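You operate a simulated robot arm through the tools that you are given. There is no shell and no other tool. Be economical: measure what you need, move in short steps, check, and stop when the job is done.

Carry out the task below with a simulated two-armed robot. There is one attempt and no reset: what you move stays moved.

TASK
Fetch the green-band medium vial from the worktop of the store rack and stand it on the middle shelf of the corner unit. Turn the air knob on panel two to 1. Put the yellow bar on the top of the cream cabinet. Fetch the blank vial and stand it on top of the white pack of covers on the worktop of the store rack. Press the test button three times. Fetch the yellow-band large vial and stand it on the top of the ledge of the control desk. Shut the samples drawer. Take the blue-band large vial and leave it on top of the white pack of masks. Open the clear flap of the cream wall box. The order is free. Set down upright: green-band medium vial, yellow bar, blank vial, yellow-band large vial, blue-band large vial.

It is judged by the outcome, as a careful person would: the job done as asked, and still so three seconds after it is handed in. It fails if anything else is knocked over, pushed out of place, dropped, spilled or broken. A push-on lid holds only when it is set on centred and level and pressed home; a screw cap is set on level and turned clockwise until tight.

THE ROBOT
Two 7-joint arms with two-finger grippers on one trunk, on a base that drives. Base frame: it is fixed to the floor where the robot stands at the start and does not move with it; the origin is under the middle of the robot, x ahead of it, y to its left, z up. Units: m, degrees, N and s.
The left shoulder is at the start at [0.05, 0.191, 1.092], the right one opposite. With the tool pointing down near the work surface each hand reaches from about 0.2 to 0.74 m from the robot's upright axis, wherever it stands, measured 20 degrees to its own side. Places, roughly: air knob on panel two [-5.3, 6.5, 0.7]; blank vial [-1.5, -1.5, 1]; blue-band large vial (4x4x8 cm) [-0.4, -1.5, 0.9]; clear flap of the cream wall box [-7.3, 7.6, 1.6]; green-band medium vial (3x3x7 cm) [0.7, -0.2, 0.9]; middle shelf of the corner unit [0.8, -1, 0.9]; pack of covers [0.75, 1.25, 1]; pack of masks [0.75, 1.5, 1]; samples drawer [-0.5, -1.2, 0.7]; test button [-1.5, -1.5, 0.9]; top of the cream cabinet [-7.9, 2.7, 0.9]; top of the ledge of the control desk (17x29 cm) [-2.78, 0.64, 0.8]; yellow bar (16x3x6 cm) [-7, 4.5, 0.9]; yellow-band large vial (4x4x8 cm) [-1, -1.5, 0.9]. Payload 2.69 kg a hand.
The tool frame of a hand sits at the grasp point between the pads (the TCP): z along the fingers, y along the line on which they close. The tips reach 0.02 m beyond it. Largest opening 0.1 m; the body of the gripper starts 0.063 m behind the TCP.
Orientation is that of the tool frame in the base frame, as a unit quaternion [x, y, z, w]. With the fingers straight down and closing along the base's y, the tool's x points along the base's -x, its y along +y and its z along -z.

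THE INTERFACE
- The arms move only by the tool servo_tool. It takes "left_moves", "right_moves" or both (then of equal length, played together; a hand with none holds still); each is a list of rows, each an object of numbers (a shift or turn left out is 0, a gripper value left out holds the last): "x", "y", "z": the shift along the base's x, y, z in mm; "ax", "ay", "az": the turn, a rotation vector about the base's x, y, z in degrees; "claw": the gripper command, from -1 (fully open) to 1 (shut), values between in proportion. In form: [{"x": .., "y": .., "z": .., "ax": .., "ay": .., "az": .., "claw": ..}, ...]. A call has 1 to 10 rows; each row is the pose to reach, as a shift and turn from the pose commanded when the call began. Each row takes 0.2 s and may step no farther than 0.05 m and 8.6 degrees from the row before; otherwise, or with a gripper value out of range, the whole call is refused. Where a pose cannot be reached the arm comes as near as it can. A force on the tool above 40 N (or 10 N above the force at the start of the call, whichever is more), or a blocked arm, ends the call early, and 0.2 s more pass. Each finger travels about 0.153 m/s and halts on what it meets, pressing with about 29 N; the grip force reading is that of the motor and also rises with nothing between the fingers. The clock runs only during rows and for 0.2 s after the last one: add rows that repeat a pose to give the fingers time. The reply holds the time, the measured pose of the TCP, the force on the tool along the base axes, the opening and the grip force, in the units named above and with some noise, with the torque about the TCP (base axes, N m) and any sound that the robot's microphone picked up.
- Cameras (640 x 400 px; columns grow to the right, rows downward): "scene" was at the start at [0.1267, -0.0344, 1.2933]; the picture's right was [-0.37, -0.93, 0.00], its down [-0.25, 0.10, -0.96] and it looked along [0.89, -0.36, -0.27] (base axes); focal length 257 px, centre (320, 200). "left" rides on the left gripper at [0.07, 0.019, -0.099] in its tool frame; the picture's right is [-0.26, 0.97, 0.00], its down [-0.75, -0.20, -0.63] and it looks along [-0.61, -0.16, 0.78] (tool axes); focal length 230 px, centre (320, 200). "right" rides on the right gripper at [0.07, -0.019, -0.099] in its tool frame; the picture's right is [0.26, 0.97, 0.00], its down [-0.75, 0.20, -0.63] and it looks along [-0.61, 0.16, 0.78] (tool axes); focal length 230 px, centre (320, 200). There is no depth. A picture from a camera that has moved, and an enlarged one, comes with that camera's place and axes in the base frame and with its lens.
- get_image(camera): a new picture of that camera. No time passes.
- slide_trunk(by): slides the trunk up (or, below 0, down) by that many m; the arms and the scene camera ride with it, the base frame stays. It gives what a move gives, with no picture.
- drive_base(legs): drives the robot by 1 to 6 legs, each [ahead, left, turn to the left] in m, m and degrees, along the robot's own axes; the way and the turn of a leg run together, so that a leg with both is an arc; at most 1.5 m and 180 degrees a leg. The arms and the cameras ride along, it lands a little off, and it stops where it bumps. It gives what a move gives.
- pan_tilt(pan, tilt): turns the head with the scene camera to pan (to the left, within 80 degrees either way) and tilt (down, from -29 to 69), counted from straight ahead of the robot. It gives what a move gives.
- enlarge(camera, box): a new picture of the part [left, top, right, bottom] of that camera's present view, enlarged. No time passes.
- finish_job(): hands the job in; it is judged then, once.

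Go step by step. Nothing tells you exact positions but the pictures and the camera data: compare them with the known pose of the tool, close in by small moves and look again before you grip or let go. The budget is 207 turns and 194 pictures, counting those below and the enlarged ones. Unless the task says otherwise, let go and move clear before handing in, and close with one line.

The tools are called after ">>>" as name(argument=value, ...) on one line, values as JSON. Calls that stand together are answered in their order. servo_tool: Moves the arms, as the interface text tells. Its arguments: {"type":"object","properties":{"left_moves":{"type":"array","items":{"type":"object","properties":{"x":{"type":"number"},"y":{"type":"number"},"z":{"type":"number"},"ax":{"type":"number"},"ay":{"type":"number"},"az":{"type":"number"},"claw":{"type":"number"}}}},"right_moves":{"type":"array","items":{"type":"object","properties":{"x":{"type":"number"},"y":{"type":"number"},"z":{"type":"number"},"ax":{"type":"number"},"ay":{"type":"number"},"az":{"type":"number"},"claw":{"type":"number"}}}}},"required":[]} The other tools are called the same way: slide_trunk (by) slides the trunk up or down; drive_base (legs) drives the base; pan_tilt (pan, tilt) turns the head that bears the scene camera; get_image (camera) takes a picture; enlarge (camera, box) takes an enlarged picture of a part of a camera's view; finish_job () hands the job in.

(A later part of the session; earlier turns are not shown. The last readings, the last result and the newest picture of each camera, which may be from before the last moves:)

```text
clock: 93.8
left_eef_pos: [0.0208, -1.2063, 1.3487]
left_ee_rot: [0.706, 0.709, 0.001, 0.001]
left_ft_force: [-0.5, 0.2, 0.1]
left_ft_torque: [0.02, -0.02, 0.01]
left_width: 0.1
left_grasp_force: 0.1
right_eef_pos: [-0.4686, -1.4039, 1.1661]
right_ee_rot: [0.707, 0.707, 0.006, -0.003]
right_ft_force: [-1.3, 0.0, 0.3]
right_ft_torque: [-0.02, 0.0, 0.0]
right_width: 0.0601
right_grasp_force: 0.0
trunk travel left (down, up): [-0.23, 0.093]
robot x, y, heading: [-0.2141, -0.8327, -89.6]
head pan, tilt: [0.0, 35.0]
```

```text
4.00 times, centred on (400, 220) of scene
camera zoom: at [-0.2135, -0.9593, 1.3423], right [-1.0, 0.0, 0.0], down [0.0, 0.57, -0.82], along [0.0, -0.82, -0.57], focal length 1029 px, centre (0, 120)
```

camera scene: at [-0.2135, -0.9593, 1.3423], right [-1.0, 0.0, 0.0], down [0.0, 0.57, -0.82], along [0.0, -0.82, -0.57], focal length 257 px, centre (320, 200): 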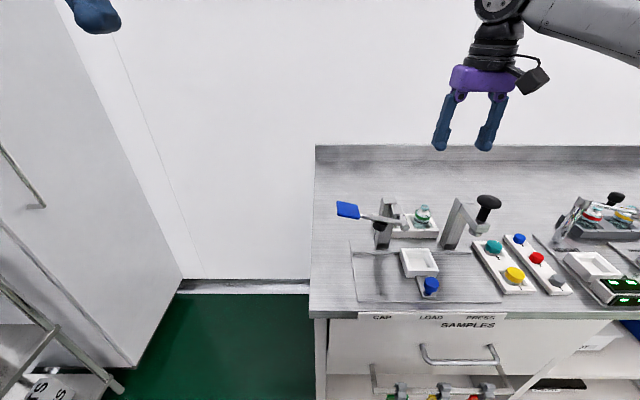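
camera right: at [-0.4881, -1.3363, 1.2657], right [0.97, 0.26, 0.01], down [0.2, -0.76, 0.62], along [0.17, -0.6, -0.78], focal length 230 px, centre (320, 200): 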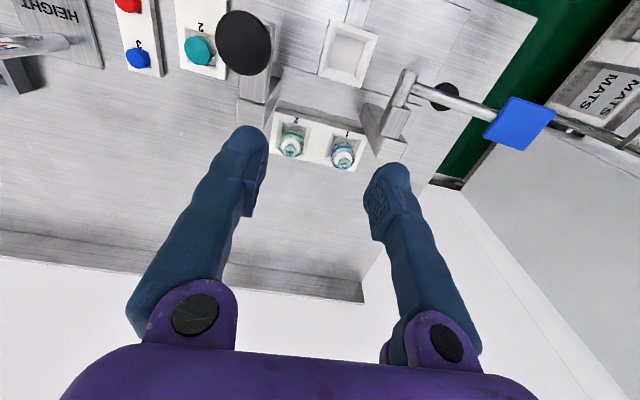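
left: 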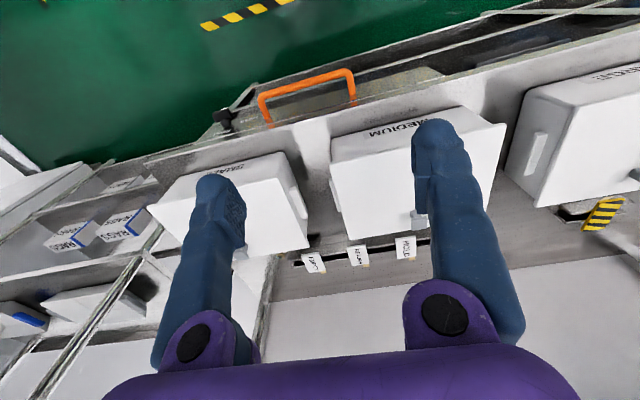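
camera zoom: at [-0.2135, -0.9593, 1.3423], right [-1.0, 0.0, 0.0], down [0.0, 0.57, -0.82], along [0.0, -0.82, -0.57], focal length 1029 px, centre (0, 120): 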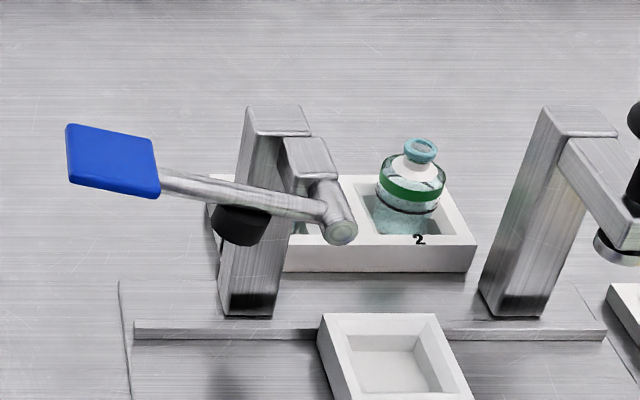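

Clear view. Hovering above the blue vial with a slight backward tilt to stay clear of the post.

>>> servo_tool(right_moves=[{"x": 20, "y": -27, "ax": 4}, {"x": 40, "y": -54, "ax": 8}, {"x": 61, "y": -82, "ax": 12}, {"x": 61, "y": -82, "z": -35, "ax": 12}, {"x": 61, "y": -82, "z": -70, "ax": 12}, {"x": 61, "y": -82, "z": -105, "ax": 12}, {"x": 61, "y": -82, "z": -130, "ax": 12}])

>>> get_image(camera="right")

>>> get_image(camera="scene")

```text
clock: 95.4
left_eef_pos: [0.0237, -1.2057, 1.3484]
left_ee_rot: [0.706, 0.708, 0.001, -0.001]
left_ft_force: [0.5, -0.4, 0.1]
left_ft_torque: [0.02, 0.01, 0.0]
left_width: 0.0999
left_grasp_force: 0.0
right_eef_pos: [-0.4745, -1.3784, 1.0546]
right_ee_rot: [0.703, 0.703, 0.08, -0.075]
right_ft_force: [1.7, 0.3, 1.0]
right_ft_torque: [-0.01, 0.02, -0.01]
right_width: 0.0589
right_grasp_force: 0.0
right hand out of reach, approached as far as the arm can: row 1, 2, 3, 4, 5, 6, 7
trunk travel left (down, up): [-0.23, 0.093]
robot x, y, heading: [-0.2128, -0.8305, -89.8]
head pan, tilt: [0.0, 35.0]
```

```text
136 pictures are left
camera right: at [-0.4919, -1.3319, 1.1661], right [0.97, 0.25, 0.06], down [0.2, -0.87, 0.45], along [0.17, -0.42, -0.89], focal length 230 px, centre (320, 200)
```

right: 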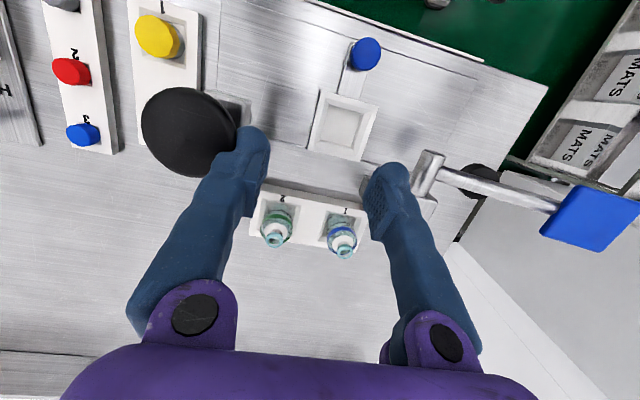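

```text
135 pictures are left
camera scene: at [-0.2132, -0.9588, 1.3423], right [-1.0, 0.0, 0.0], down [0.0, 0.57, -0.82], along [0.0, -0.82, -0.57], focal length 257 px, centre (320, 200)
```

scene: 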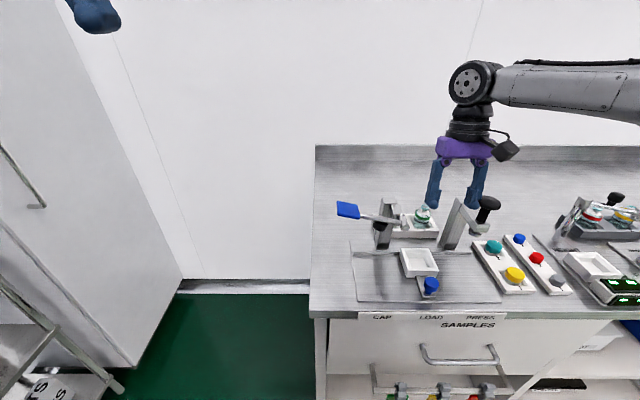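

The arm fell short and came close to the press knob. Raise it first, then bring the shoulder closer.

>>> servo_tool(right_moves=[{"z": 20}, {"z": 50}, {"z": 80}, {"z": 110, "y": 20}, {"z": 130, "y": 60}])

>>> drive_base(legs=[[0.07, 0.05, 0], [0, 0, 30]])

>>> get_image(camera="scene")

```text
clock: 96.6
left_eef_pos: [0.0211, -1.2049, 1.3494]
left_ee_rot: [0.707, 0.707, 0.0, 0.0]
left_ft_force: [0.3, -0.7, 0.0]
left_ft_torque: [-0.02, 0.0, 0.0]
left_width: 0.0998
left_grasp_force: 0.1
right_eef_pos: [-0.4731, -1.3143, 1.1843]
right_ee_rot: [0.703, 0.703, 0.08, -0.076]
right_ft_force: [-0.3, 0.4, 0.0]
right_ft_torque: [-0.04, 0.0, -0.01]
right_width: 0.0602
right_grasp_force: 0.0
trunk travel left (down, up): [-0.23, 0.093]
robot x, y, heading: [-0.2111, -0.8266, -89.9]
head pan, tilt: [0.0, 35.0]
```

```text
clock: 99.2
left_eef_pos: [0.2283, -1.1083, 1.349]
left_ee_rot: [0.498, 0.867, 0.0, -0.001]
left_ft_force: [0.1, -0.6, -0.5]
left_ft_torque: [0.02, 0.01, -0.02]
left_width: 0.1004
left_grasp_force: 0.1
right_eef_pos: [-0.1465, -1.4504, 1.1832]
right_ee_rot: [0.497, 0.861, 0.058, -0.095]
right_ft_force: [-0.2, 0.1, 0.7]
right_ft_torque: [-0.02, -0.01, 0.02]
right_width: 0.06
right_grasp_force: 0.1
trunk travel left (down, up): [-0.23, 0.093]
robot x, y, heading: [-0.167, -0.9012, -59.6]
head pan, tilt: [0.0, 35.0]
```

```text
134 pictures are left
camera scene: at [-0.0996, -1.0111, 1.3423], right [-0.86, -0.5, 0.0], down [-0.29, 0.5, -0.82], along [0.41, -0.71, -0.57], focal length 257 px, centre (320, 200)
```

scene: 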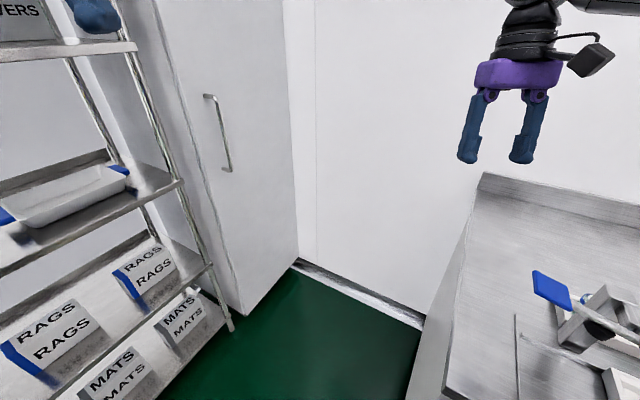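

>>> servo_tool(right_moves=[{"x": -26, "y": -4, "az": -3}, {"x": -52, "y": -7, "az": -6}, {"x": -78, "y": -11, "az": -9}, {"x": -104, "y": -14, "az": -12}, {"x": -130, "y": -18, "az": -15}, {"x": -156, "y": -22, "az": -18}, {"x": -182, "y": -25, "az": -21}, {"x": -208, "y": -29, "az": -24}, {"x": -234, "y": -33, "az": -27}, {"x": -261, "y": -36, "az": -30}])

>>> get_image(camera="right")

```text
clock: 101.4
left_eef_pos: [0.2267, -1.1092, 1.3491]
left_ee_rot: [0.499, 0.867, 0.001, -0.001]
left_ft_force: [-0.4, 0.3, -0.4]
left_ft_torque: [0.0, -0.03, -0.01]
left_width: 0.0999
left_grasp_force: 0.1
right_eef_pos: [-0.4072, -1.4868, 1.183]
right_ee_rot: [0.703, 0.703, 0.08, -0.075]
right_ft_force: [0.0, -0.7, -0.4]
right_ft_torque: [0.0, 0.0, -0.01]
right_width: 0.0598
right_grasp_force: 0.0
trunk travel left (down, up): [-0.23, 0.093]
robot x, y, heading: [-0.1673, -0.903, -59.7]
head pan, tilt: [0.0, 35.0]
```

```text
133 pictures are left
camera right: at [-0.4258, -1.4405, 1.295], right [0.97, 0.25, 0.06], down [0.2, -0.87, 0.45], along [0.17, -0.42, -0.89], focal length 230 px, centre (320, 200)
```

right: 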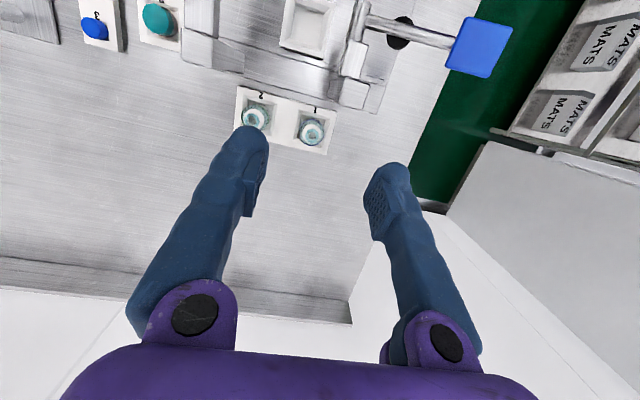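

>>> servo_tool(right_moves=[{"x": 8, "y": -12, "z": -30}, {"x": 8, "y": -12, "z": -60}, {"x": 8, "y": -12, "z": -90}, {"x": 8, "y": -12, "z": -120}, {"x": 8, "y": -12, "z": -140}])

>>> get_image(camera="right")

```text
clock: 102.6
left_eef_pos: [0.2286, -1.1086, 1.349]
left_ee_rot: [0.499, 0.867, 0.0, 0.0]
left_ft_force: [0.3, 0.6, -0.2]
left_ft_torque: [-0.01, -0.02, -0.01]
left_width: 0.1
left_grasp_force: 0.0
right_eef_pos: [-0.4005, -1.498, 1.0435]
right_ee_rot: [0.703, 0.703, 0.079, -0.076]
right_ft_force: [-0.8, -0.6, 0.0]
right_ft_torque: [-0.01, 0.01, 0.0]
right_width: 0.0601
right_grasp_force: 0.0
trunk travel left (down, up): [-0.23, 0.093]
robot x, y, heading: [-0.1621, -0.9032, -59.8]
head pan, tilt: [0.0, 35.0]
```

```text
132 pictures are left
camera right: at [-0.4173, -1.4526, 1.1556], right [0.97, 0.25, 0.06], down [0.2, -0.87, 0.45], along [0.17, -0.42, -0.89], focal length 230 px, centre (320, 200)
```

right: 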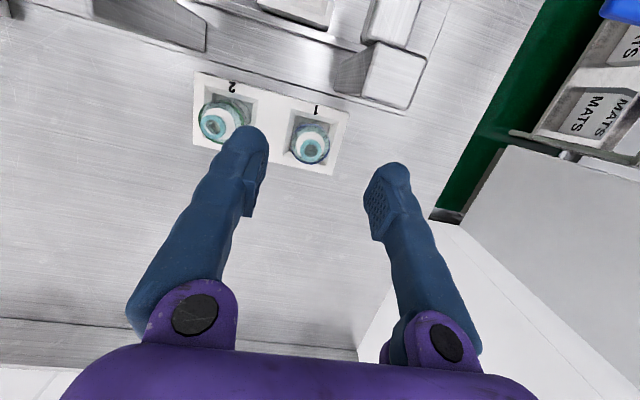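

>>> servo_tool(right_moves=[{"x": 2, "y": -6, "z": -20}, {"x": 2, "y": -6, "z": -40}, {"x": 2, "y": -6, "z": -60}])

>>> get_image(camera="right")

```text
clock: 103.4
left_eef_pos: [0.228, -1.1077, 1.3497]
left_ee_rot: [0.499, 0.867, 0.0, -0.001]
left_ft_force: [0.1, -0.1, -0.9]
left_ft_torque: [0.01, -0.05, 0.01]
left_width: 0.1
left_grasp_force: 0.0
right_eef_pos: [-0.3958, -1.5061, 0.9838]
right_ee_rot: [0.703, 0.703, 0.08, -0.075]
right_ft_force: [-0.1, -0.3, 0.0]
right_ft_torque: [-0.01, 0.0, 0.01]
right_width: 0.06
right_grasp_force: 0.2
trunk travel left (down, up): [-0.23, 0.093]
robot x, y, heading: [-0.1674, -0.8993, -59.6]
head pan, tilt: [0.0, 35.0]
```

```text
131 pictures are left
camera right: at [-0.415, -1.4588, 1.0954], right [0.97, 0.25, 0.06], down [0.2, -0.87, 0.45], along [0.17, -0.42, -0.89], focal length 230 px, centre (320, 200)
```

right: 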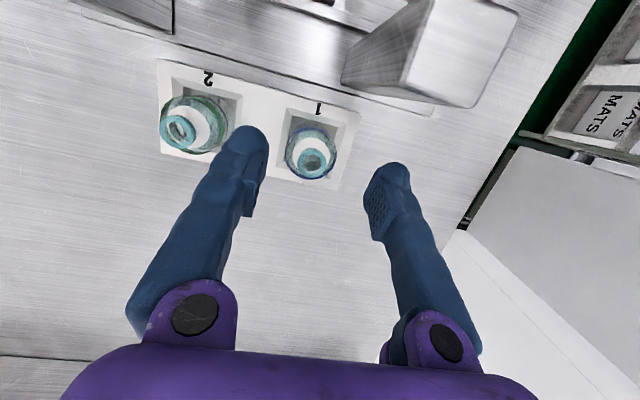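

Aligned. Descend and grip.

>>> servo_tool(right_moves=[{"z": -20}, {"z": -40}, {"z": -55}, {"z": -66}, {"z": -66, "claw": 0.5}, {"z": -66, "claw": 1}, {"z": -66, "claw": 1}])

>>> get_image(camera="right")

```text
clock: 105.0
left_eef_pos: [0.2285, -1.109, 1.3483]
left_ee_rot: [0.498, 0.867, 0.0, -0.001]
left_ft_force: [-0.3, -0.8, -0.4]
left_ft_torque: [0.02, -0.01, 0.01]
left_width: 0.1
left_grasp_force: 0.0
right_eef_pos: [-0.3973, -1.5037, 0.9184]
right_ee_rot: [0.702, 0.703, 0.08, -0.076]
right_ft_force: [-0.4, 0.4, 0.4]
right_ft_torque: [-0.03, 0.0, 0.01]
right_width: 0.0374
right_grasp_force: 29.8
trunk travel left (down, up): [-0.23, 0.093]
robot x, y, heading: [-0.1638, -0.9019, -59.8]
head pan, tilt: [0.0, 35.0]
```

```text
130 pictures are left
camera right: at [-0.4154, -1.4585, 1.0301], right [0.97, 0.25, 0.06], down [0.2, -0.87, 0.45], along [0.17, -0.42, -0.89], focal length 230 px, centre (320, 200)
```

right: 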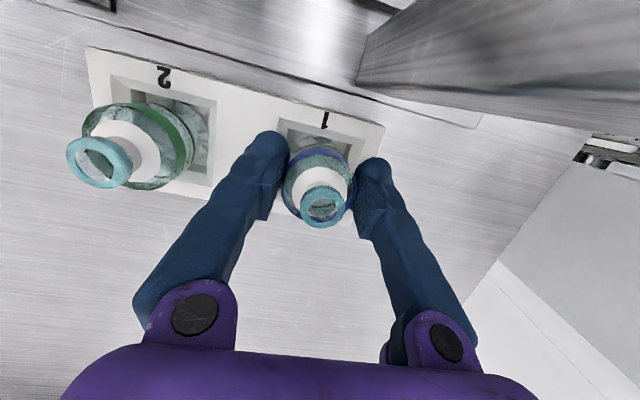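

>>> servo_tool(right_moves=[{"z": 15}, {"z": 40}, {"z": 80}, {"z": 120}, {"z": 160}, {"z": 200}, {"z": 225, "y": 30}, {"z": 230, "y": 70}])

>>> get_image(camera="right")

```text
clock: 106.8
left_eef_pos: [0.2283, -1.1081, 1.3496]
left_ee_rot: [0.499, 0.867, 0.001, 0.0]
left_ft_force: [-0.2, 0.5, -0.4]
left_ft_torque: [0.03, -0.03, 0.0]
left_width: 0.1
left_grasp_force: 0.0
right_eef_pos: [-0.3978, -1.4325, 1.1493]
right_ee_rot: [0.703, 0.703, 0.08, -0.075]
right_ft_force: [0.2, 1.1, -1.3]
right_ft_torque: [-0.02, -0.01, 0.0]
right_width: 0.0377
right_grasp_force: 29.6
trunk travel left (down, up): [-0.23, 0.093]
robot x, y, heading: [-0.1645, -0.9012, -59.8]
head pan, tilt: [0.0, 35.0]
```

```text
129 pictures are left
camera right: at [-0.4161, -1.3867, 1.2599], right [0.97, 0.25, 0.06], down [0.2, -0.87, 0.45], along [0.17, -0.42, -0.89], focal length 230 px, centre (320, 200)
```

right: 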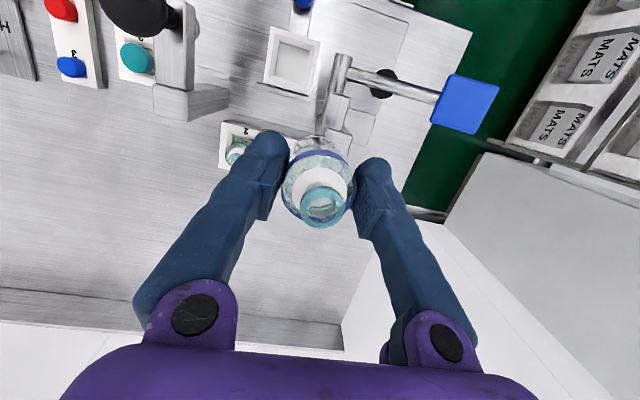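

Blue vial secured. Tuck it in, back off and travel along the desk to look at the blank vial and test button.

>>> servo_tool(right_moves=[{"x": 33, "y": 10, "z": 12}, {"x": 66, "y": 20, "z": 24}, {"x": 100, "y": 30, "z": 36}, {"x": 133, "y": 40, "z": 48}, {"x": 167, "y": 52, "z": 60}])

>>> drive_base(legs=[[-0.3, 0, 0], [0, 0, -30], [0, -0.8, 0], [0, -0.5, 0]])

>>> get_image(camera="scene")

```text
clock: 108.0
left_eef_pos: [0.2284, -1.1085, 1.3487]
left_ee_rot: [0.499, 0.867, -0.001, -0.001]
left_ft_force: [0.6, 0.6, -0.1]
left_ft_torque: [-0.01, 0.04, 0.03]
left_width: 0.0997
left_grasp_force: 0.1
right_eef_pos: [-0.2278, -1.3823, 1.2067]
right_ee_rot: [0.703, 0.703, 0.08, -0.076]
right_ft_force: [-0.4, -0.3, 0.4]
right_ft_torque: [0.02, 0.05, 0.02]
right_width: 0.0375
right_grasp_force: 28.8
trunk travel left (down, up): [-0.23, 0.093]
robot x, y, heading: [-0.1637, -0.8992, -59.8]
head pan, tilt: [0.0, 35.0]
```

```text
clock: 123.0
left_eef_pos: [-1.3764, -1.0284, 1.3487]
left_ee_rot: [0.704, 0.71, 0.0, -0.001]
left_ft_force: [-0.1, -0.5, -0.8]
left_ft_torque: [0.01, 0.01, 0.0]
left_width: 0.1
left_grasp_force: 0.0
right_eef_pos: [-1.9106, -1.0398, 1.2081]
right_ee_rot: [0.859, 0.499, 0.098, -0.053]
right_ft_force: [0.1, 0.4, 0.1]
right_ft_torque: [-0.01, -0.05, 0.01]
right_width: 0.0373
right_grasp_force: 29.2
trunk travel left (down, up): [-0.23, 0.093]
robot x, y, heading: [-1.6147, -0.6566, -89.2]
head pan, tilt: [0.0, 35.0]
```

```text
128 pictures are left
camera scene: at [-1.613, -0.7817, 1.3423], right [-1.0, -0.01, 0.0], down [0.0, 0.57, -0.82], along [0.01, -0.82, -0.57], focal length 257 px, centre (320, 200)
```

scene: 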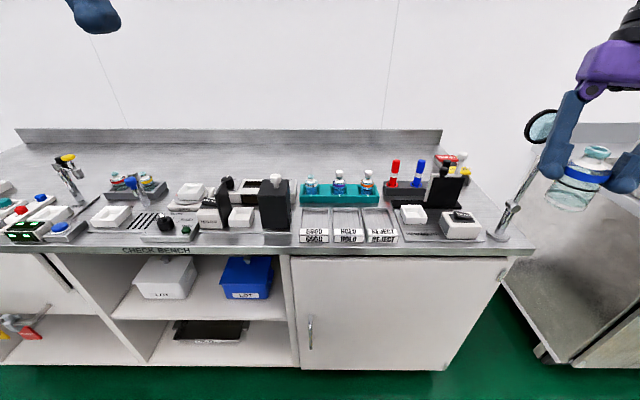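

>>> enlarge(camera="scene", box=[240, 140, 400, 240])

>>> enlarge(camera="scene", box=[100, 150, 260, 250])

>>> enlarge(camera="scene", box=[380, 140, 540, 240])

```text
4.00 times, centred on (320, 190) of scene
camera zoom: at [-1.613, -0.7817, 1.3423], right [-1.0, -0.01, 0.0], down [0.0, 0.57, -0.82], along [0.01, -0.82, -0.57], focal length 1029 px, centre (320, 240)
```

zoom: 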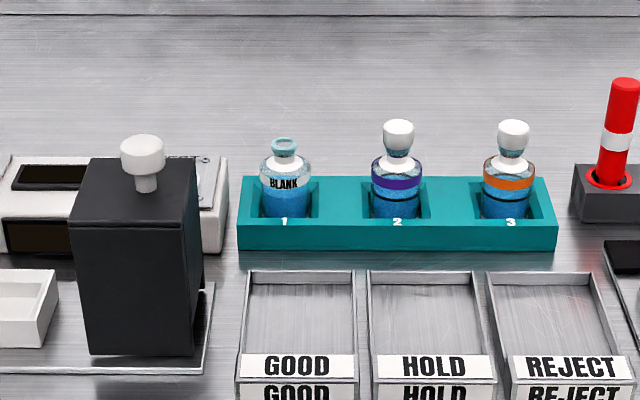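

```text
4.00 times, centred on (180, 200) of scene
camera zoom: at [-1.613, -0.7817, 1.3423], right [-1.0, -0.01, 0.0], down [0.0, 0.57, -0.82], along [0.01, -0.82, -0.57], focal length 1029 px, centre (880, 200)
```

zoom: 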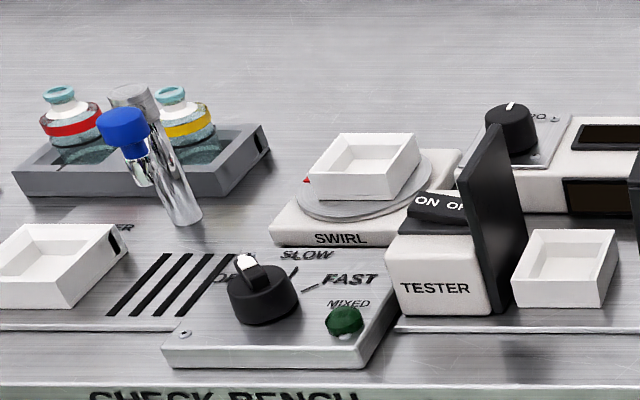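

```text
4.00 times, centred on (460, 190) of scene
camera zoom: at [-1.613, -0.7817, 1.3423], right [-1.0, -0.01, 0.0], down [0.0, 0.57, -0.82], along [0.01, -0.82, -0.57], focal length 1029 px, centre (-240, 240)
```

zoom: 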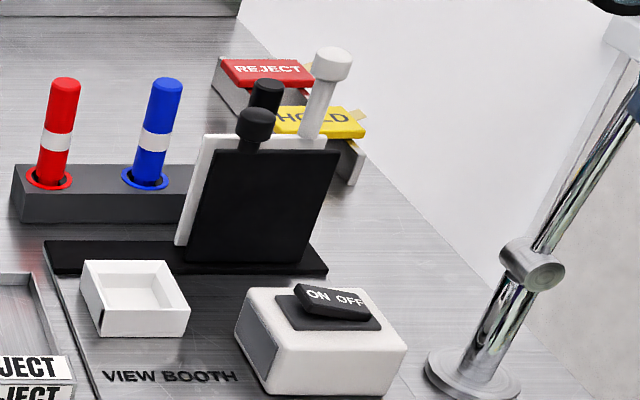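

The BLANK vial is in slot 1 of the teal holder at about (-1.58, -1.47). Move in with the left hand; the right keeps the blue vial tucked.

>>> servo_tool(right_moves=[{"x": 25, "y": 10}, {"x": 50, "y": 20}, {"x": 75, "y": 30}, {"x": 100, "y": 40}])

>>> drive_base(legs=[[0, -0.1, 0], [0.24, 0, 0]])

>>> get_image(camera="scene")

>>> get_image(camera="left")

```text
clock: 124.0
left_eef_pos: [-1.3756, -1.0293, 1.3481]
left_ee_rot: [0.704, 0.71, 0.0, -0.002]
left_ft_force: [-0.5, 0.4, -0.1]
left_ft_torque: [0.03, 0.01, -0.03]
left_width: 0.1002
left_grasp_force: 0.1
right_eef_pos: [-1.8092, -0.9999, 1.2088]
right_ee_rot: [0.86, 0.499, 0.097, -0.053]
right_ft_force: [-0.4, 0.4, -0.9]
right_ft_torque: [0.01, 0.02, 0.02]
right_width: 0.0377
right_grasp_force: 28.7
trunk travel left (down, up): [-0.23, 0.093]
robot x, y, heading: [-1.6163, -0.6548, -89.7]
head pan, tilt: [0.0, 35.0]
```

```text
clock: 127.1
left_eef_pos: [-1.4758, -1.2725, 1.3471]
left_ee_rot: [0.706, 0.709, -0.001, -0.002]
left_ft_force: [1.4, -0.1, 0.7]
left_ft_torque: [0.01, -0.01, 0.04]
left_width: 0.1003
left_grasp_force: 0.1
right_eef_pos: [-1.9079, -1.241, 1.2077]
right_ee_rot: [0.86, 0.498, 0.097, -0.053]
right_ft_force: [0.8, 0.2, -0.9]
right_ft_torque: [-0.01, -0.01, 0.0]
right_width: 0.0375
right_grasp_force: 29.2
trunk travel left (down, up): [-0.23, 0.093]
robot x, y, heading: [-1.7161, -0.8947, -89.7]
head pan, tilt: [0.0, 35.0]
stopped in leg 2: the robot was blocked; the commanded pose is now the measured one
```

```text
124 pictures are left
camera scene: at [-1.7124, -1.0238, 1.3424], right [-1.0, -0.01, 0.0], down [0.0, 0.57, -0.82], along [0.01, -0.82, -0.57], focal length 257 px, centre (320, 200)
```

scene: 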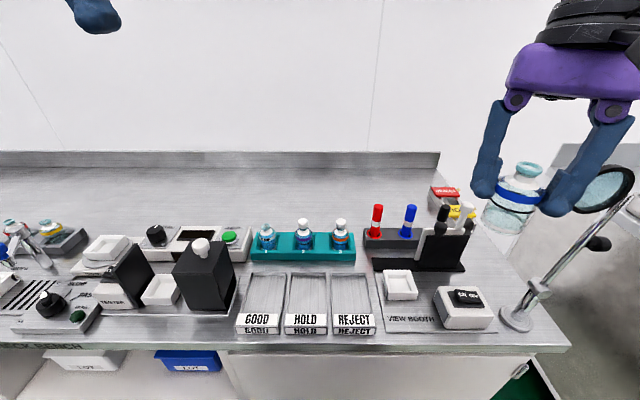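

```text
123 pictures are left
camera left: at [-1.4574, -1.2015, 1.4477], right [0.97, -0.25, 0.0], down [-0.2, -0.75, 0.63], along [-0.16, -0.61, -0.78], focal length 230 px, centre (320, 200)
```

left: 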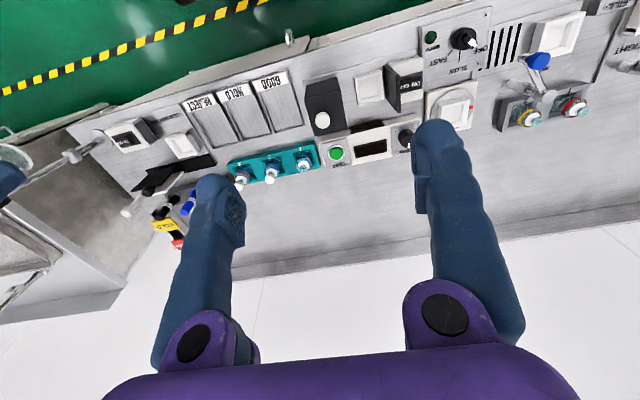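

The green TEST button is behind the black box at about (-1.49, -1.50). First the blank vial with the left hand.

>>> servo_tool(left_moves=[{"x": -20, "y": -30, "z": -20, "claw": -0.2}, {"x": -40, "y": -60, "z": -50}, {"x": -60, "y": -90, "z": -80}, {"x": -80, "y": -120, "z": -110}, {"x": -99, "y": -150, "z": -140}, {"x": -99, "y": -188, "z": -170}, {"x": -99, "y": -188, "z": -190}])

>>> get_image(camera="left")

>>> get_image(camera="scene")

```text
clock: 128.7
left_eef_pos: [-1.5749, -1.459, 1.1575]
left_ee_rot: [0.705, 0.709, 0.001, -0.002]
left_ft_force: [0.3, -0.6, 0.0]
left_ft_torque: [0.0, 0.05, 0.0]
left_width: 0.0599
left_grasp_force: 0.1
right_eef_pos: [-1.9082, -1.2418, 1.2079]
right_ee_rot: [0.86, 0.499, 0.097, -0.053]
right_ft_force: [0.6, 0.2, 0.1]
right_ft_torque: [0.01, 0.02, -0.03]
right_width: 0.0374
right_grasp_force: 28.7
trunk travel left (down, up): [-0.23, 0.093]
robot x, y, heading: [-1.717, -0.8998, -89.4]
head pan, tilt: [0.0, 35.0]
```

```text
122 pictures are left
camera left: at [-1.5559, -1.3902, 1.2573], right [0.97, -0.25, 0.0], down [-0.2, -0.75, 0.63], along [-0.16, -0.61, -0.78], focal length 230 px, centre (320, 200)
```

left: 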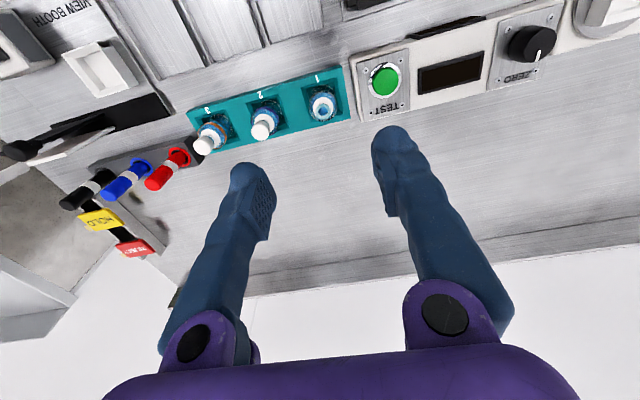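

```text
121 pictures are left
camera scene: at [-1.7121, -1.0242, 1.3424], right [-1.0, -0.01, 0.0], down [0.0, 0.57, -0.82], along [0.01, -0.82, -0.57], focal length 257 px, centre (320, 200)
```

scene: 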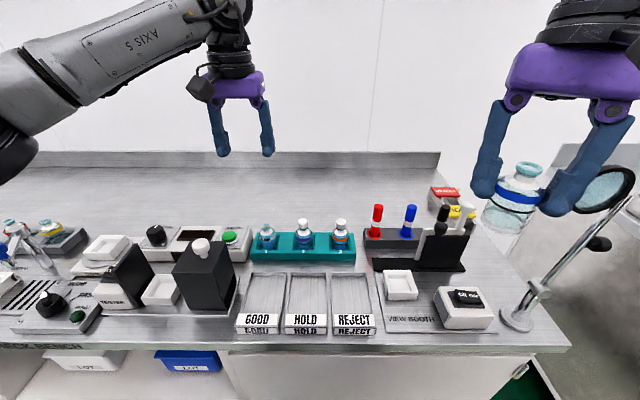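

>>> servo_tool(left_moves=[{"x": -1, "y": -10, "z": -35}, {"x": -2, "y": -22, "z": -70}, {"x": -2, "y": -22, "z": -105}, {"x": -2, "y": -22, "z": -125}])

>>> get_image(camera="left")

```text
clock: 129.7
left_eef_pos: [-1.5771, -1.4832, 1.0337]
left_ee_rot: [0.705, 0.709, 0.001, -0.001]
left_ft_force: [-0.2, -0.4, 0.2]
left_ft_torque: [-0.01, -0.02, 0.04]
left_width: 0.0601
left_grasp_force: 0.0
right_eef_pos: [-1.9093, -1.2422, 1.2082]
right_ee_rot: [0.86, 0.498, 0.096, -0.053]
right_ft_force: [-0.1, 0.1, -0.9]
right_ft_torque: [-0.04, -0.04, 0.01]
right_width: 0.0373
right_grasp_force: 29.0
trunk travel left (down, up): [-0.23, 0.093]
robot x, y, heading: [-1.7109, -0.8952, -89.6]
head pan, tilt: [0.0, 35.0]
```

```text
120 pictures are left
camera left: at [-1.5583, -1.4129, 1.132], right [0.97, -0.25, 0.0], down [-0.2, -0.75, 0.63], along [-0.16, -0.61, -0.78], focal length 230 px, centre (320, 200)
```

left: 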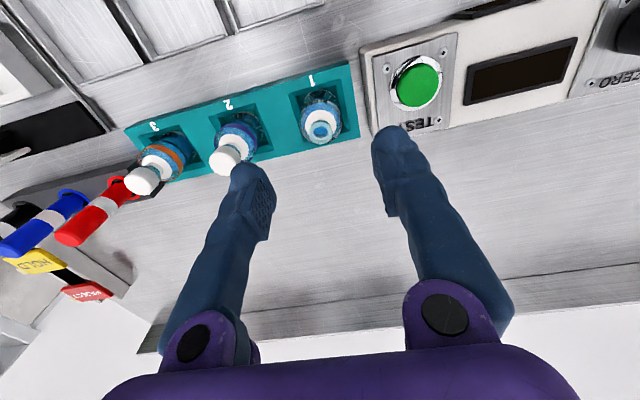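

>>> servo_tool(left_moves=[{"x": -1, "y": -4, "z": -20}, {"x": -1, "y": -4, "z": -40}, {"x": -1, "y": -4, "z": -55}])

>>> get_image(camera="left")

```text
clock: 130.5
left_eef_pos: [-1.5777, -1.487, 0.9776]
left_ee_rot: [0.704, 0.71, 0.0, -0.001]
left_ft_force: [-0.5, 0.2, 0.1]
left_ft_torque: [0.03, 0.01, 0.01]
left_width: 0.0602
left_grasp_force: 0.0
right_eef_pos: [-1.9093, -1.2424, 1.2089]
right_ee_rot: [0.86, 0.497, 0.098, -0.053]
right_ft_force: [0.3, -0.5, -0.3]
right_ft_torque: [0.0, 0.0, 0.02]
right_width: 0.0375
right_grasp_force: 29.4
trunk travel left (down, up): [-0.23, 0.093]
robot x, y, heading: [-1.7095, -0.897, -89.8]
head pan, tilt: [0.0, 35.0]
```

```text
119 pictures are left
camera left: at [-1.5591, -1.4166, 1.077], right [0.97, -0.25, 0.0], down [-0.2, -0.75, 0.63], along [-0.16, -0.61, -0.78], focal length 230 px, centre (320, 200)
```

left: 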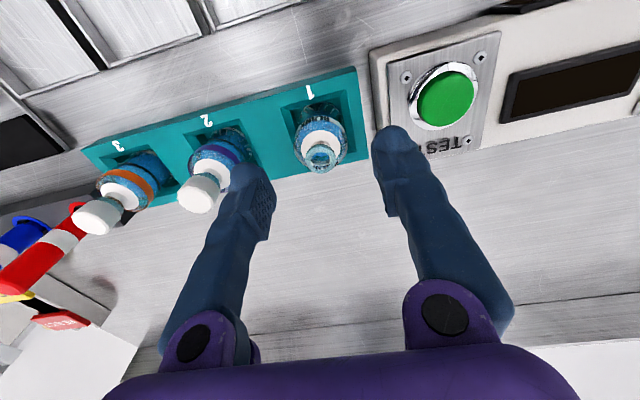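

>>> servo_tool(left_moves=[{"z": -20}, {"z": -40}, {"z": -55}, {"z": -63}, {"z": -63, "claw": 0.5}, {"z": -63, "claw": 1}, {"z": -63, "claw": 1}])

>>> get_image(camera="left")

```text
clock: 132.1
left_eef_pos: [-1.578, -1.4858, 0.916]
left_ee_rot: [0.705, 0.709, 0.001, -0.001]
left_ft_force: [0.3, -0.2, -0.1]
left_ft_torque: [0.01, 0.04, 0.0]
left_width: 0.0372
left_grasp_force: 29.3
right_eef_pos: [-1.9097, -1.243, 1.2085]
right_ee_rot: [0.86, 0.498, 0.097, -0.053]
right_ft_force: [-0.5, 0.0, -0.1]
right_ft_torque: [-0.01, -0.01, -0.03]
right_width: 0.0373
right_grasp_force: 29.5
trunk travel left (down, up): [-0.23, 0.093]
robot x, y, heading: [-1.7123, -0.8992, -89.8]
head pan, tilt: [0.0, 35.0]
```

```text
118 pictures are left
camera left: at [-1.5591, -1.4165, 1.0143], right [0.97, -0.25, 0.0], down [-0.2, -0.75, 0.63], along [-0.16, -0.61, -0.78], focal length 230 px, centre (320, 200)
```

left: 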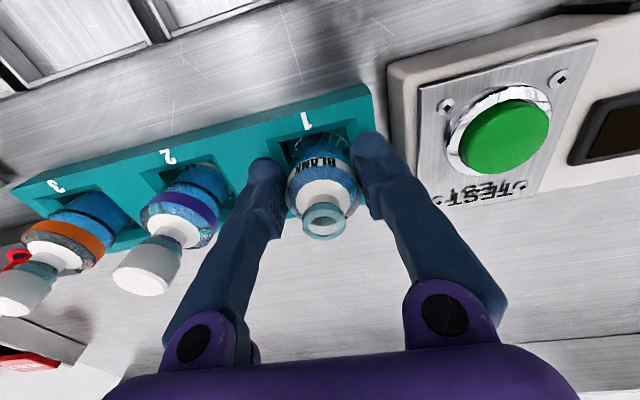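

>>> servo_tool(left_moves=[{"z": 15}, {"z": 40}, {"z": 80}, {"z": 120}, {"z": 160}, {"z": 200}, {"z": 240}, {"z": 260, "y": 40}, {"z": 270, "y": 80}, {"z": 270, "y": 120}])

>>> get_image(camera="left")

>>> drive_base(legs=[[-0.5, 0, 0], [0, 0, 90], [1.4, 0, 0], [0, 0.9, 0], [0, 0.8, 0]])

>>> get_image(camera="scene")

```text
clock: 134.3
left_eef_pos: [-1.5786, -1.3653, 1.1857]
left_ee_rot: [0.705, 0.709, 0.0, -0.001]
left_ft_force: [0.0, -0.3, 0.1]
left_ft_torque: [0.0, 0.04, 0.05]
left_width: 0.0374
left_grasp_force: 29.3
right_eef_pos: [-1.9089, -1.2418, 1.2085]
right_ee_rot: [0.86, 0.499, 0.096, -0.052]
right_ft_force: [0.6, 0.2, -0.1]
right_ft_torque: [-0.02, 0.0, -0.02]
right_width: 0.0376
right_grasp_force: 29.1
trunk travel left (down, up): [-0.23, 0.093]
robot x, y, heading: [-1.7145, -0.8977, -89.6]
head pan, tilt: [0.0, 35.0]
```

```text
117 pictures are left
camera left: at [-1.5594, -1.2951, 1.2852], right [0.97, -0.25, 0.0], down [-0.2, -0.75, 0.63], along [-0.16, -0.61, -0.78], focal length 230 px, centre (320, 200)
```

left: 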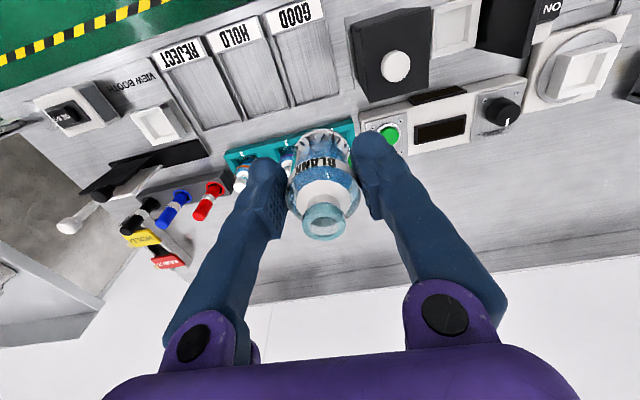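

```text
clock: 162.7
left_eef_pos: [0.1355, 1.4762, 1.1862]
left_ee_rot: [-0.009, 1.0, 0.001, -0.002]
left_ft_force: [1.0, -0.7, 0.7]
left_ft_torque: [0.01, -0.01, 0.02]
left_width: 0.0375
left_grasp_force: 29.1
right_eef_pos: [0.0161, 1.1438, 1.2085]
right_ee_rot: [0.251, 0.962, 0.03, -0.106]
right_ft_force: [-0.6, -0.2, -0.1]
right_ft_torque: [0.04, -0.03, 0.0]
right_width: 0.0376
right_grasp_force: 28.8
trunk travel left (down, up): [-0.23, 0.093]
robot x, y, heading: [-0.3336, 1.3386, 1.0]
head pan, tilt: [0.0, 35.0]
```

```text
116 pictures are left
camera scene: at [-0.2039, 1.3389, 1.3423], right [0.02, -1.0, 0.0], down [-0.57, -0.01, -0.82], along [0.82, 0.01, -0.57], focal length 257 px, centre (320, 200)
```

scene: 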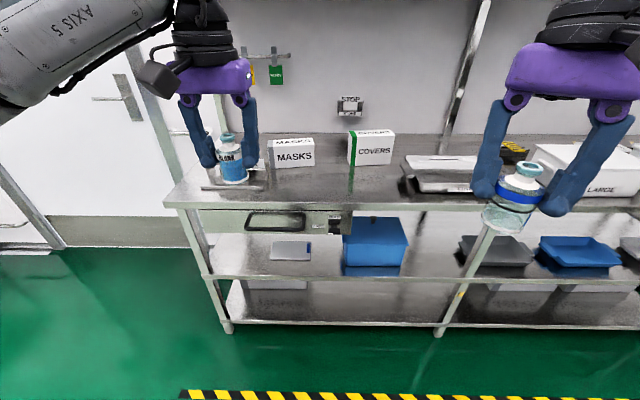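

Both packs are visible. Position for the right hand to put the blue vial on MASKS.

>>> drive_base(legs=[[0, 0.33, -1], [0.38, 0, 0]])

>>> get_image(camera="scene")

>>> get_image(camera="right")

```text
clock: 168.2
left_eef_pos: [0.5133, 1.8027, 1.1859]
left_ee_rot: [-0.001, 1.0, 0.0, -0.001]
left_ft_force: [0.4, 0.5, -1.7]
left_ft_torque: [0.03, 0.02, 0.02]
left_width: 0.0371
left_grasp_force: 29.2
right_eef_pos: [0.3884, 1.4732, 1.2079]
right_ee_rot: [0.256, 0.96, 0.031, -0.107]
right_ft_force: [-0.1, 0.1, -1.1]
right_ft_torque: [0.01, 0.01, -0.02]
right_width: 0.0372
right_grasp_force: 29.6
trunk travel left (down, up): [-0.23, 0.093]
robot x, y, heading: [0.0465, 1.6707, 0.4]
head pan, tilt: [0.0, 35.0]
```

```text
115 pictures are left
camera scene: at [0.1713, 1.6707, 1.3422], right [0.0, -1.0, 0.0], down [-0.57, 0.0, -0.82], along [0.82, 0.0, -0.57], focal length 257 px, centre (320, 200)
```

scene: 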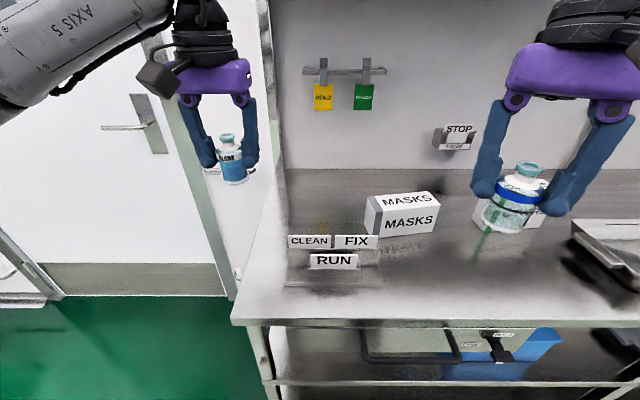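

```text
114 pictures are left
camera right: at [0.3394, 1.4792, 1.32], right [0.27, 0.96, 0.06], down [0.85, -0.26, 0.45], along [0.45, -0.07, -0.89], focal length 230 px, centre (320, 200)
```

right: 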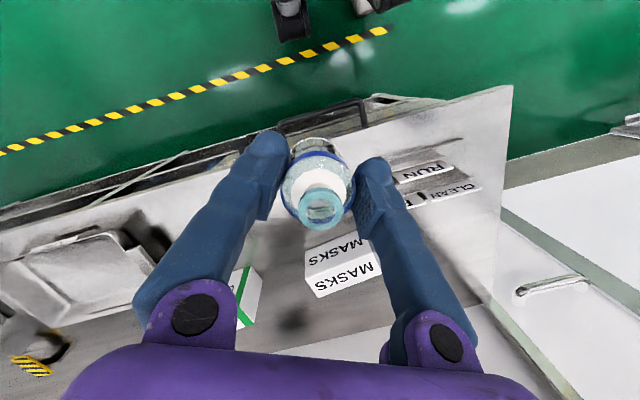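

MASKS top centre is about (0.72, 1.45, 0.96). Drive slightly nearer and bring the blue vial over it.

>>> drive_base(legs=[[0.05, 0, 0]])

>>> servo_tool(right_moves=[{"x": 40, "y": -5}, {"x": 80, "y": -10, "z": -10}, {"x": 120, "y": -15, "z": -20}, {"x": 160, "y": -20, "z": -35}, {"x": 200, "y": -25, "z": -50}, {"x": 240, "y": -25, "z": -70}, {"x": 278, "y": -25, "z": -90}])

>>> get_image(camera="right")

>>> get_image(camera="scene")

```text
clock: 169.1
left_eef_pos: [0.5638, 1.8024, 1.1849]
left_ee_rot: [-0.002, 1.0, 0.0, -0.001]
left_ft_force: [0.7, -0.2, -0.6]
left_ft_torque: [-0.02, 0.05, 0.01]
left_width: 0.0374
left_grasp_force: 29.2
right_eef_pos: [0.439, 1.4733, 1.2085]
right_ee_rot: [0.257, 0.96, 0.031, -0.105]
right_ft_force: [0.2, 0.1, -1.0]
right_ft_torque: [0.01, 0.05, 0.0]
right_width: 0.0374
right_grasp_force: 29.2
trunk travel left (down, up): [-0.23, 0.093]
robot x, y, heading: [0.0946, 1.6744, 0.1]
head pan, tilt: [0.0, 35.0]
```

```text
clock: 170.7
left_eef_pos: [0.5618, 1.8034, 1.1858]
left_ee_rot: [-0.001, 1.0, 0.0, -0.001]
left_ft_force: [0.8, -0.6, -0.8]
left_ft_torque: [-0.02, 0.06, 0.01]
left_width: 0.0372
left_grasp_force: 29.0
right_eef_pos: [0.6533, 1.4174, 1.1148]
right_ee_rot: [0.258, 0.96, 0.031, -0.106]
right_ft_force: [-0.6, -0.2, -0.9]
right_ft_torque: [-0.03, 0.03, 0.04]
right_width: 0.0376
right_grasp_force: 28.9
right hand out of reach, approached as far as the arm can: row 5, 6, 7
trunk travel left (down, up): [-0.23, 0.093]
robot x, y, heading: [0.0922, 1.6707, 0.4]
head pan, tilt: [0.0, 35.0]
```

```text
113 pictures are left
camera right: at [0.6042, 1.4242, 1.2272], right [0.27, 0.96, 0.06], down [0.85, -0.27, 0.45], along [0.45, -0.07, -0.89], focal length 230 px, centre (320, 200)
```

right: 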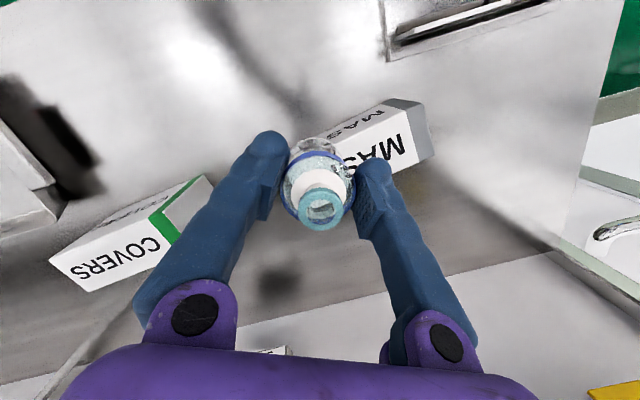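

```text
112 pictures are left
camera scene: at [0.2209, 1.6706, 1.3422], right [0.0, -1.0, 0.0], down [-0.57, 0.0, -0.82], along [0.82, 0.0, -0.57], focal length 257 px, centre (320, 200)
```

scene: 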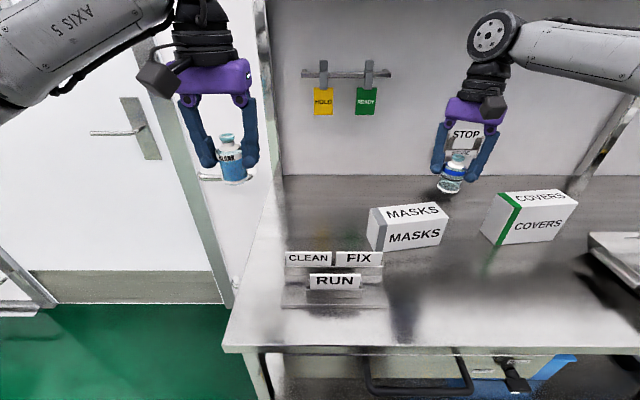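

Need a bit more reach: retract, turn the base left to bring the right shoulder forward, then place.

>>> servo_tool(right_moves=[{"x": -30, "z": 20}, {"x": -60, "z": 40}, {"x": -80, "z": 40}])

>>> drive_base(legs=[[-0.03, 0, 0], [0, 0, 35]])

>>> pan_tilt(pan=-35, tilt=35)

>>> get_image(camera="scene")

```text
clock: 171.5
left_eef_pos: [0.5617, 1.8021, 1.1858]
left_ee_rot: [-0.002, 1.0, -0.001, -0.001]
left_ft_force: [0.9, -0.3, 0.0]
left_ft_torque: [-0.01, 0.01, 0.0]
left_width: 0.0376
left_grasp_force: 28.9
right_eef_pos: [0.5712, 1.4199, 1.1571]
right_ee_rot: [0.257, 0.96, 0.031, -0.105]
right_ft_force: [0.4, 0.2, 0.5]
right_ft_torque: [0.05, -0.02, -0.02]
right_width: 0.0372
right_grasp_force: 28.6
trunk travel left (down, up): [-0.23, 0.093]
robot x, y, heading: [0.0937, 1.6702, 0.1]
head pan, tilt: [0.0, 35.0]
```

```text
clock: 174.0
left_eef_pos: [0.3746, 2.0454, 1.1854]
left_ee_rot: [-0.298, 0.955, 0.0, -0.001]
left_ft_force: [0.3, -0.6, -1.2]
left_ft_torque: [0.01, 0.01, 0.0]
left_width: 0.0374
left_grasp_force: 29.1
right_eef_pos: [0.5999, 1.7353, 1.1562]
right_ee_rot: [-0.04, 0.993, -0.002, -0.11]
right_ft_force: [-0.4, -0.2, -1.4]
right_ft_torque: [-0.03, 0.01, -0.03]
right_width: 0.0374
right_grasp_force: 29.4
trunk travel left (down, up): [-0.23, 0.093]
robot x, y, heading: [0.0623, 1.6689, 34.9]
head pan, tilt: [0.0, 35.0]
```

```text
clock: 175.0
left_eef_pos: [0.3731, 2.0461, 1.1856]
left_ee_rot: [-0.298, 0.955, -0.001, 0.0]
left_ft_force: [-0.4, -0.1, -0.5]
left_ft_torque: [0.0, 0.05, 0.01]
left_width: 0.0374
left_grasp_force: 28.7
right_eef_pos: [0.5997, 1.7355, 1.157]
right_ee_rot: [-0.04, 0.993, -0.001, -0.111]
right_ft_force: [-0.6, 0.3, -0.3]
right_ft_torque: [0.02, 0.02, 0.01]
right_width: 0.0372
right_grasp_force: 29.2
trunk travel left (down, up): [-0.23, 0.093]
robot x, y, heading: [0.0631, 1.6713, 34.6]
head pan, tilt: [-35.0, 35.0]
```

```text
111 pictures are left
camera scene: at [0.1835, 1.6929, 1.3423], right [0.0, -1.0, 0.0], down [-0.57, 0.0, -0.82], along [0.82, 0.0, -0.57], focal length 257 px, centre (320, 200)
```

scene: 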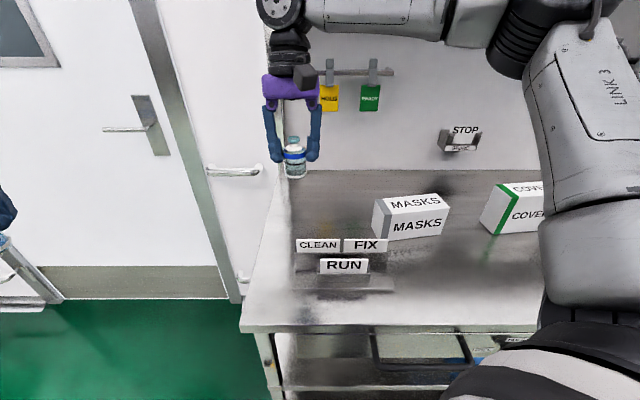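

>>> servo_tool(right_moves=[{"x": 17, "y": -40}, {"x": 34, "y": -80}, {"x": 52, "y": -120}, {"x": 70, "y": -160}, {"x": 87, "y": -200}, {"x": 105, "y": -240}, {"x": 122, "y": -281}, {"x": 122, "y": -281, "z": -40}, {"x": 122, "y": -281, "z": -80}])

>>> get_image(camera="scene")

>>> get_image(camera="right")

```text
clock: 177.0
left_eef_pos: [0.3742, 2.0448, 1.1852]
left_ee_rot: [-0.298, 0.954, 0.0, -0.001]
left_ft_force: [0.0, -0.2, -0.8]
left_ft_torque: [0.0, -0.04, 0.0]
left_width: 0.0375
left_grasp_force: 28.8
right_eef_pos: [0.723, 1.4536, 1.0757]
right_ee_rot: [-0.04, 0.993, -0.001, -0.11]
right_ft_force: [-1.0, 0.4, -0.5]
right_ft_torque: [0.01, 0.02, -0.01]
right_width: 0.0374
right_grasp_force: 29.3
trunk travel left (down, up): [-0.23, 0.093]
robot x, y, heading: [0.0609, 1.6719, 34.8]
head pan, tilt: [-35.0, 35.0]
```

```text
110 pictures are left
camera scene: at [0.184, 1.6923, 1.3423], right [0.0, -1.0, 0.0], down [-0.57, 0.0, -0.82], along [0.82, 0.0, -0.57], focal length 257 px, centre (320, 200)
```

scene: 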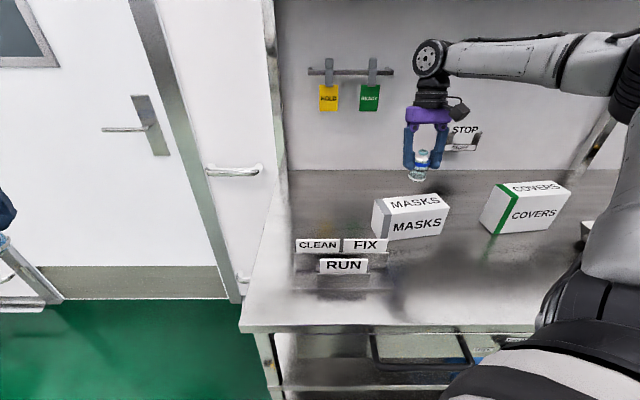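

```text
109 pictures are left
camera right: at [0.6796, 1.4309, 1.1876], right [-0.33, 0.94, 0.06], down [0.85, 0.27, 0.45], along [0.41, 0.2, -0.89], focal length 230 px, centre (320, 200)
```

right: 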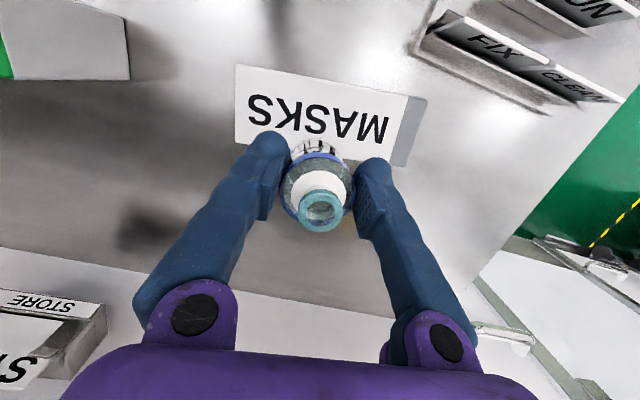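

>>> servo_tool(right_moves=[{"x": -10, "y": 1, "z": -10}, {"x": -22, "y": 2, "z": -22}, {"x": -22, "y": 2, "z": -32}])

>>> get_image(camera="right")

>>> enlarge(camera="scene", box=[340, 130, 500, 230])

```text
clock: 177.8
left_eef_pos: [0.3744, 2.0449, 1.1862]
left_ee_rot: [-0.298, 0.954, -0.001, -0.001]
left_ft_force: [0.1, 0.1, -0.3]
left_ft_torque: [0.03, 0.0, -0.01]
left_width: 0.0371
left_grasp_force: 29.4
right_eef_pos: [0.7001, 1.4573, 1.0445]
right_ee_rot: [-0.039, 0.993, -0.002, -0.112]
right_ft_force: [-0.5, 0.8, 0.5]
right_ft_torque: [-0.01, -0.02, -0.01]
right_width: 0.0375
right_grasp_force: 28.6
trunk travel left (down, up): [-0.23, 0.093]
robot x, y, heading: [0.0622, 1.6708, 34.8]
head pan, tilt: [-35.0, 35.0]
```

```text
108 pictures are left
camera right: at [0.6566, 1.4337, 1.156], right [-0.33, 0.94, 0.06], down [0.85, 0.27, 0.45], along [0.41, 0.2, -0.89], focal length 230 px, centre (320, 200)
```

right: 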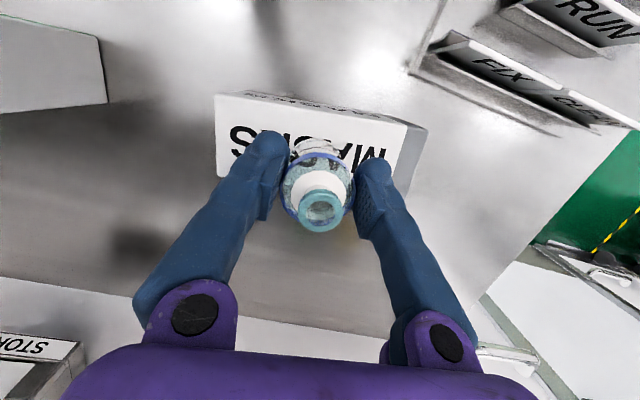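

```text
4.00 times, centred on (420, 180) of scene
camera zoom: at [0.1838, 1.6927, 1.3422], right [0.0, -1.0, 0.0], down [-0.57, 0.0, -0.82], along [0.82, 0.0, -0.57], focal length 1029 px, centre (-80, 280)
```

zoom: 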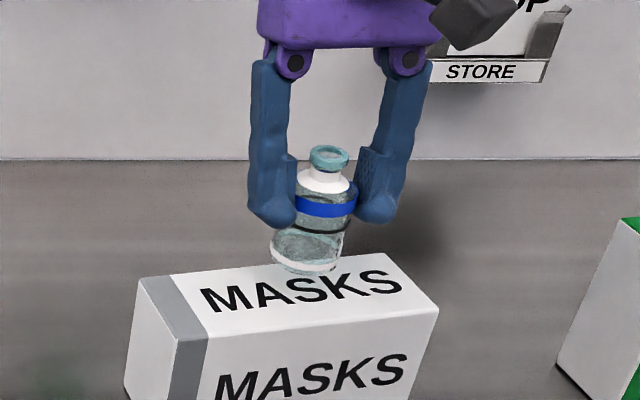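

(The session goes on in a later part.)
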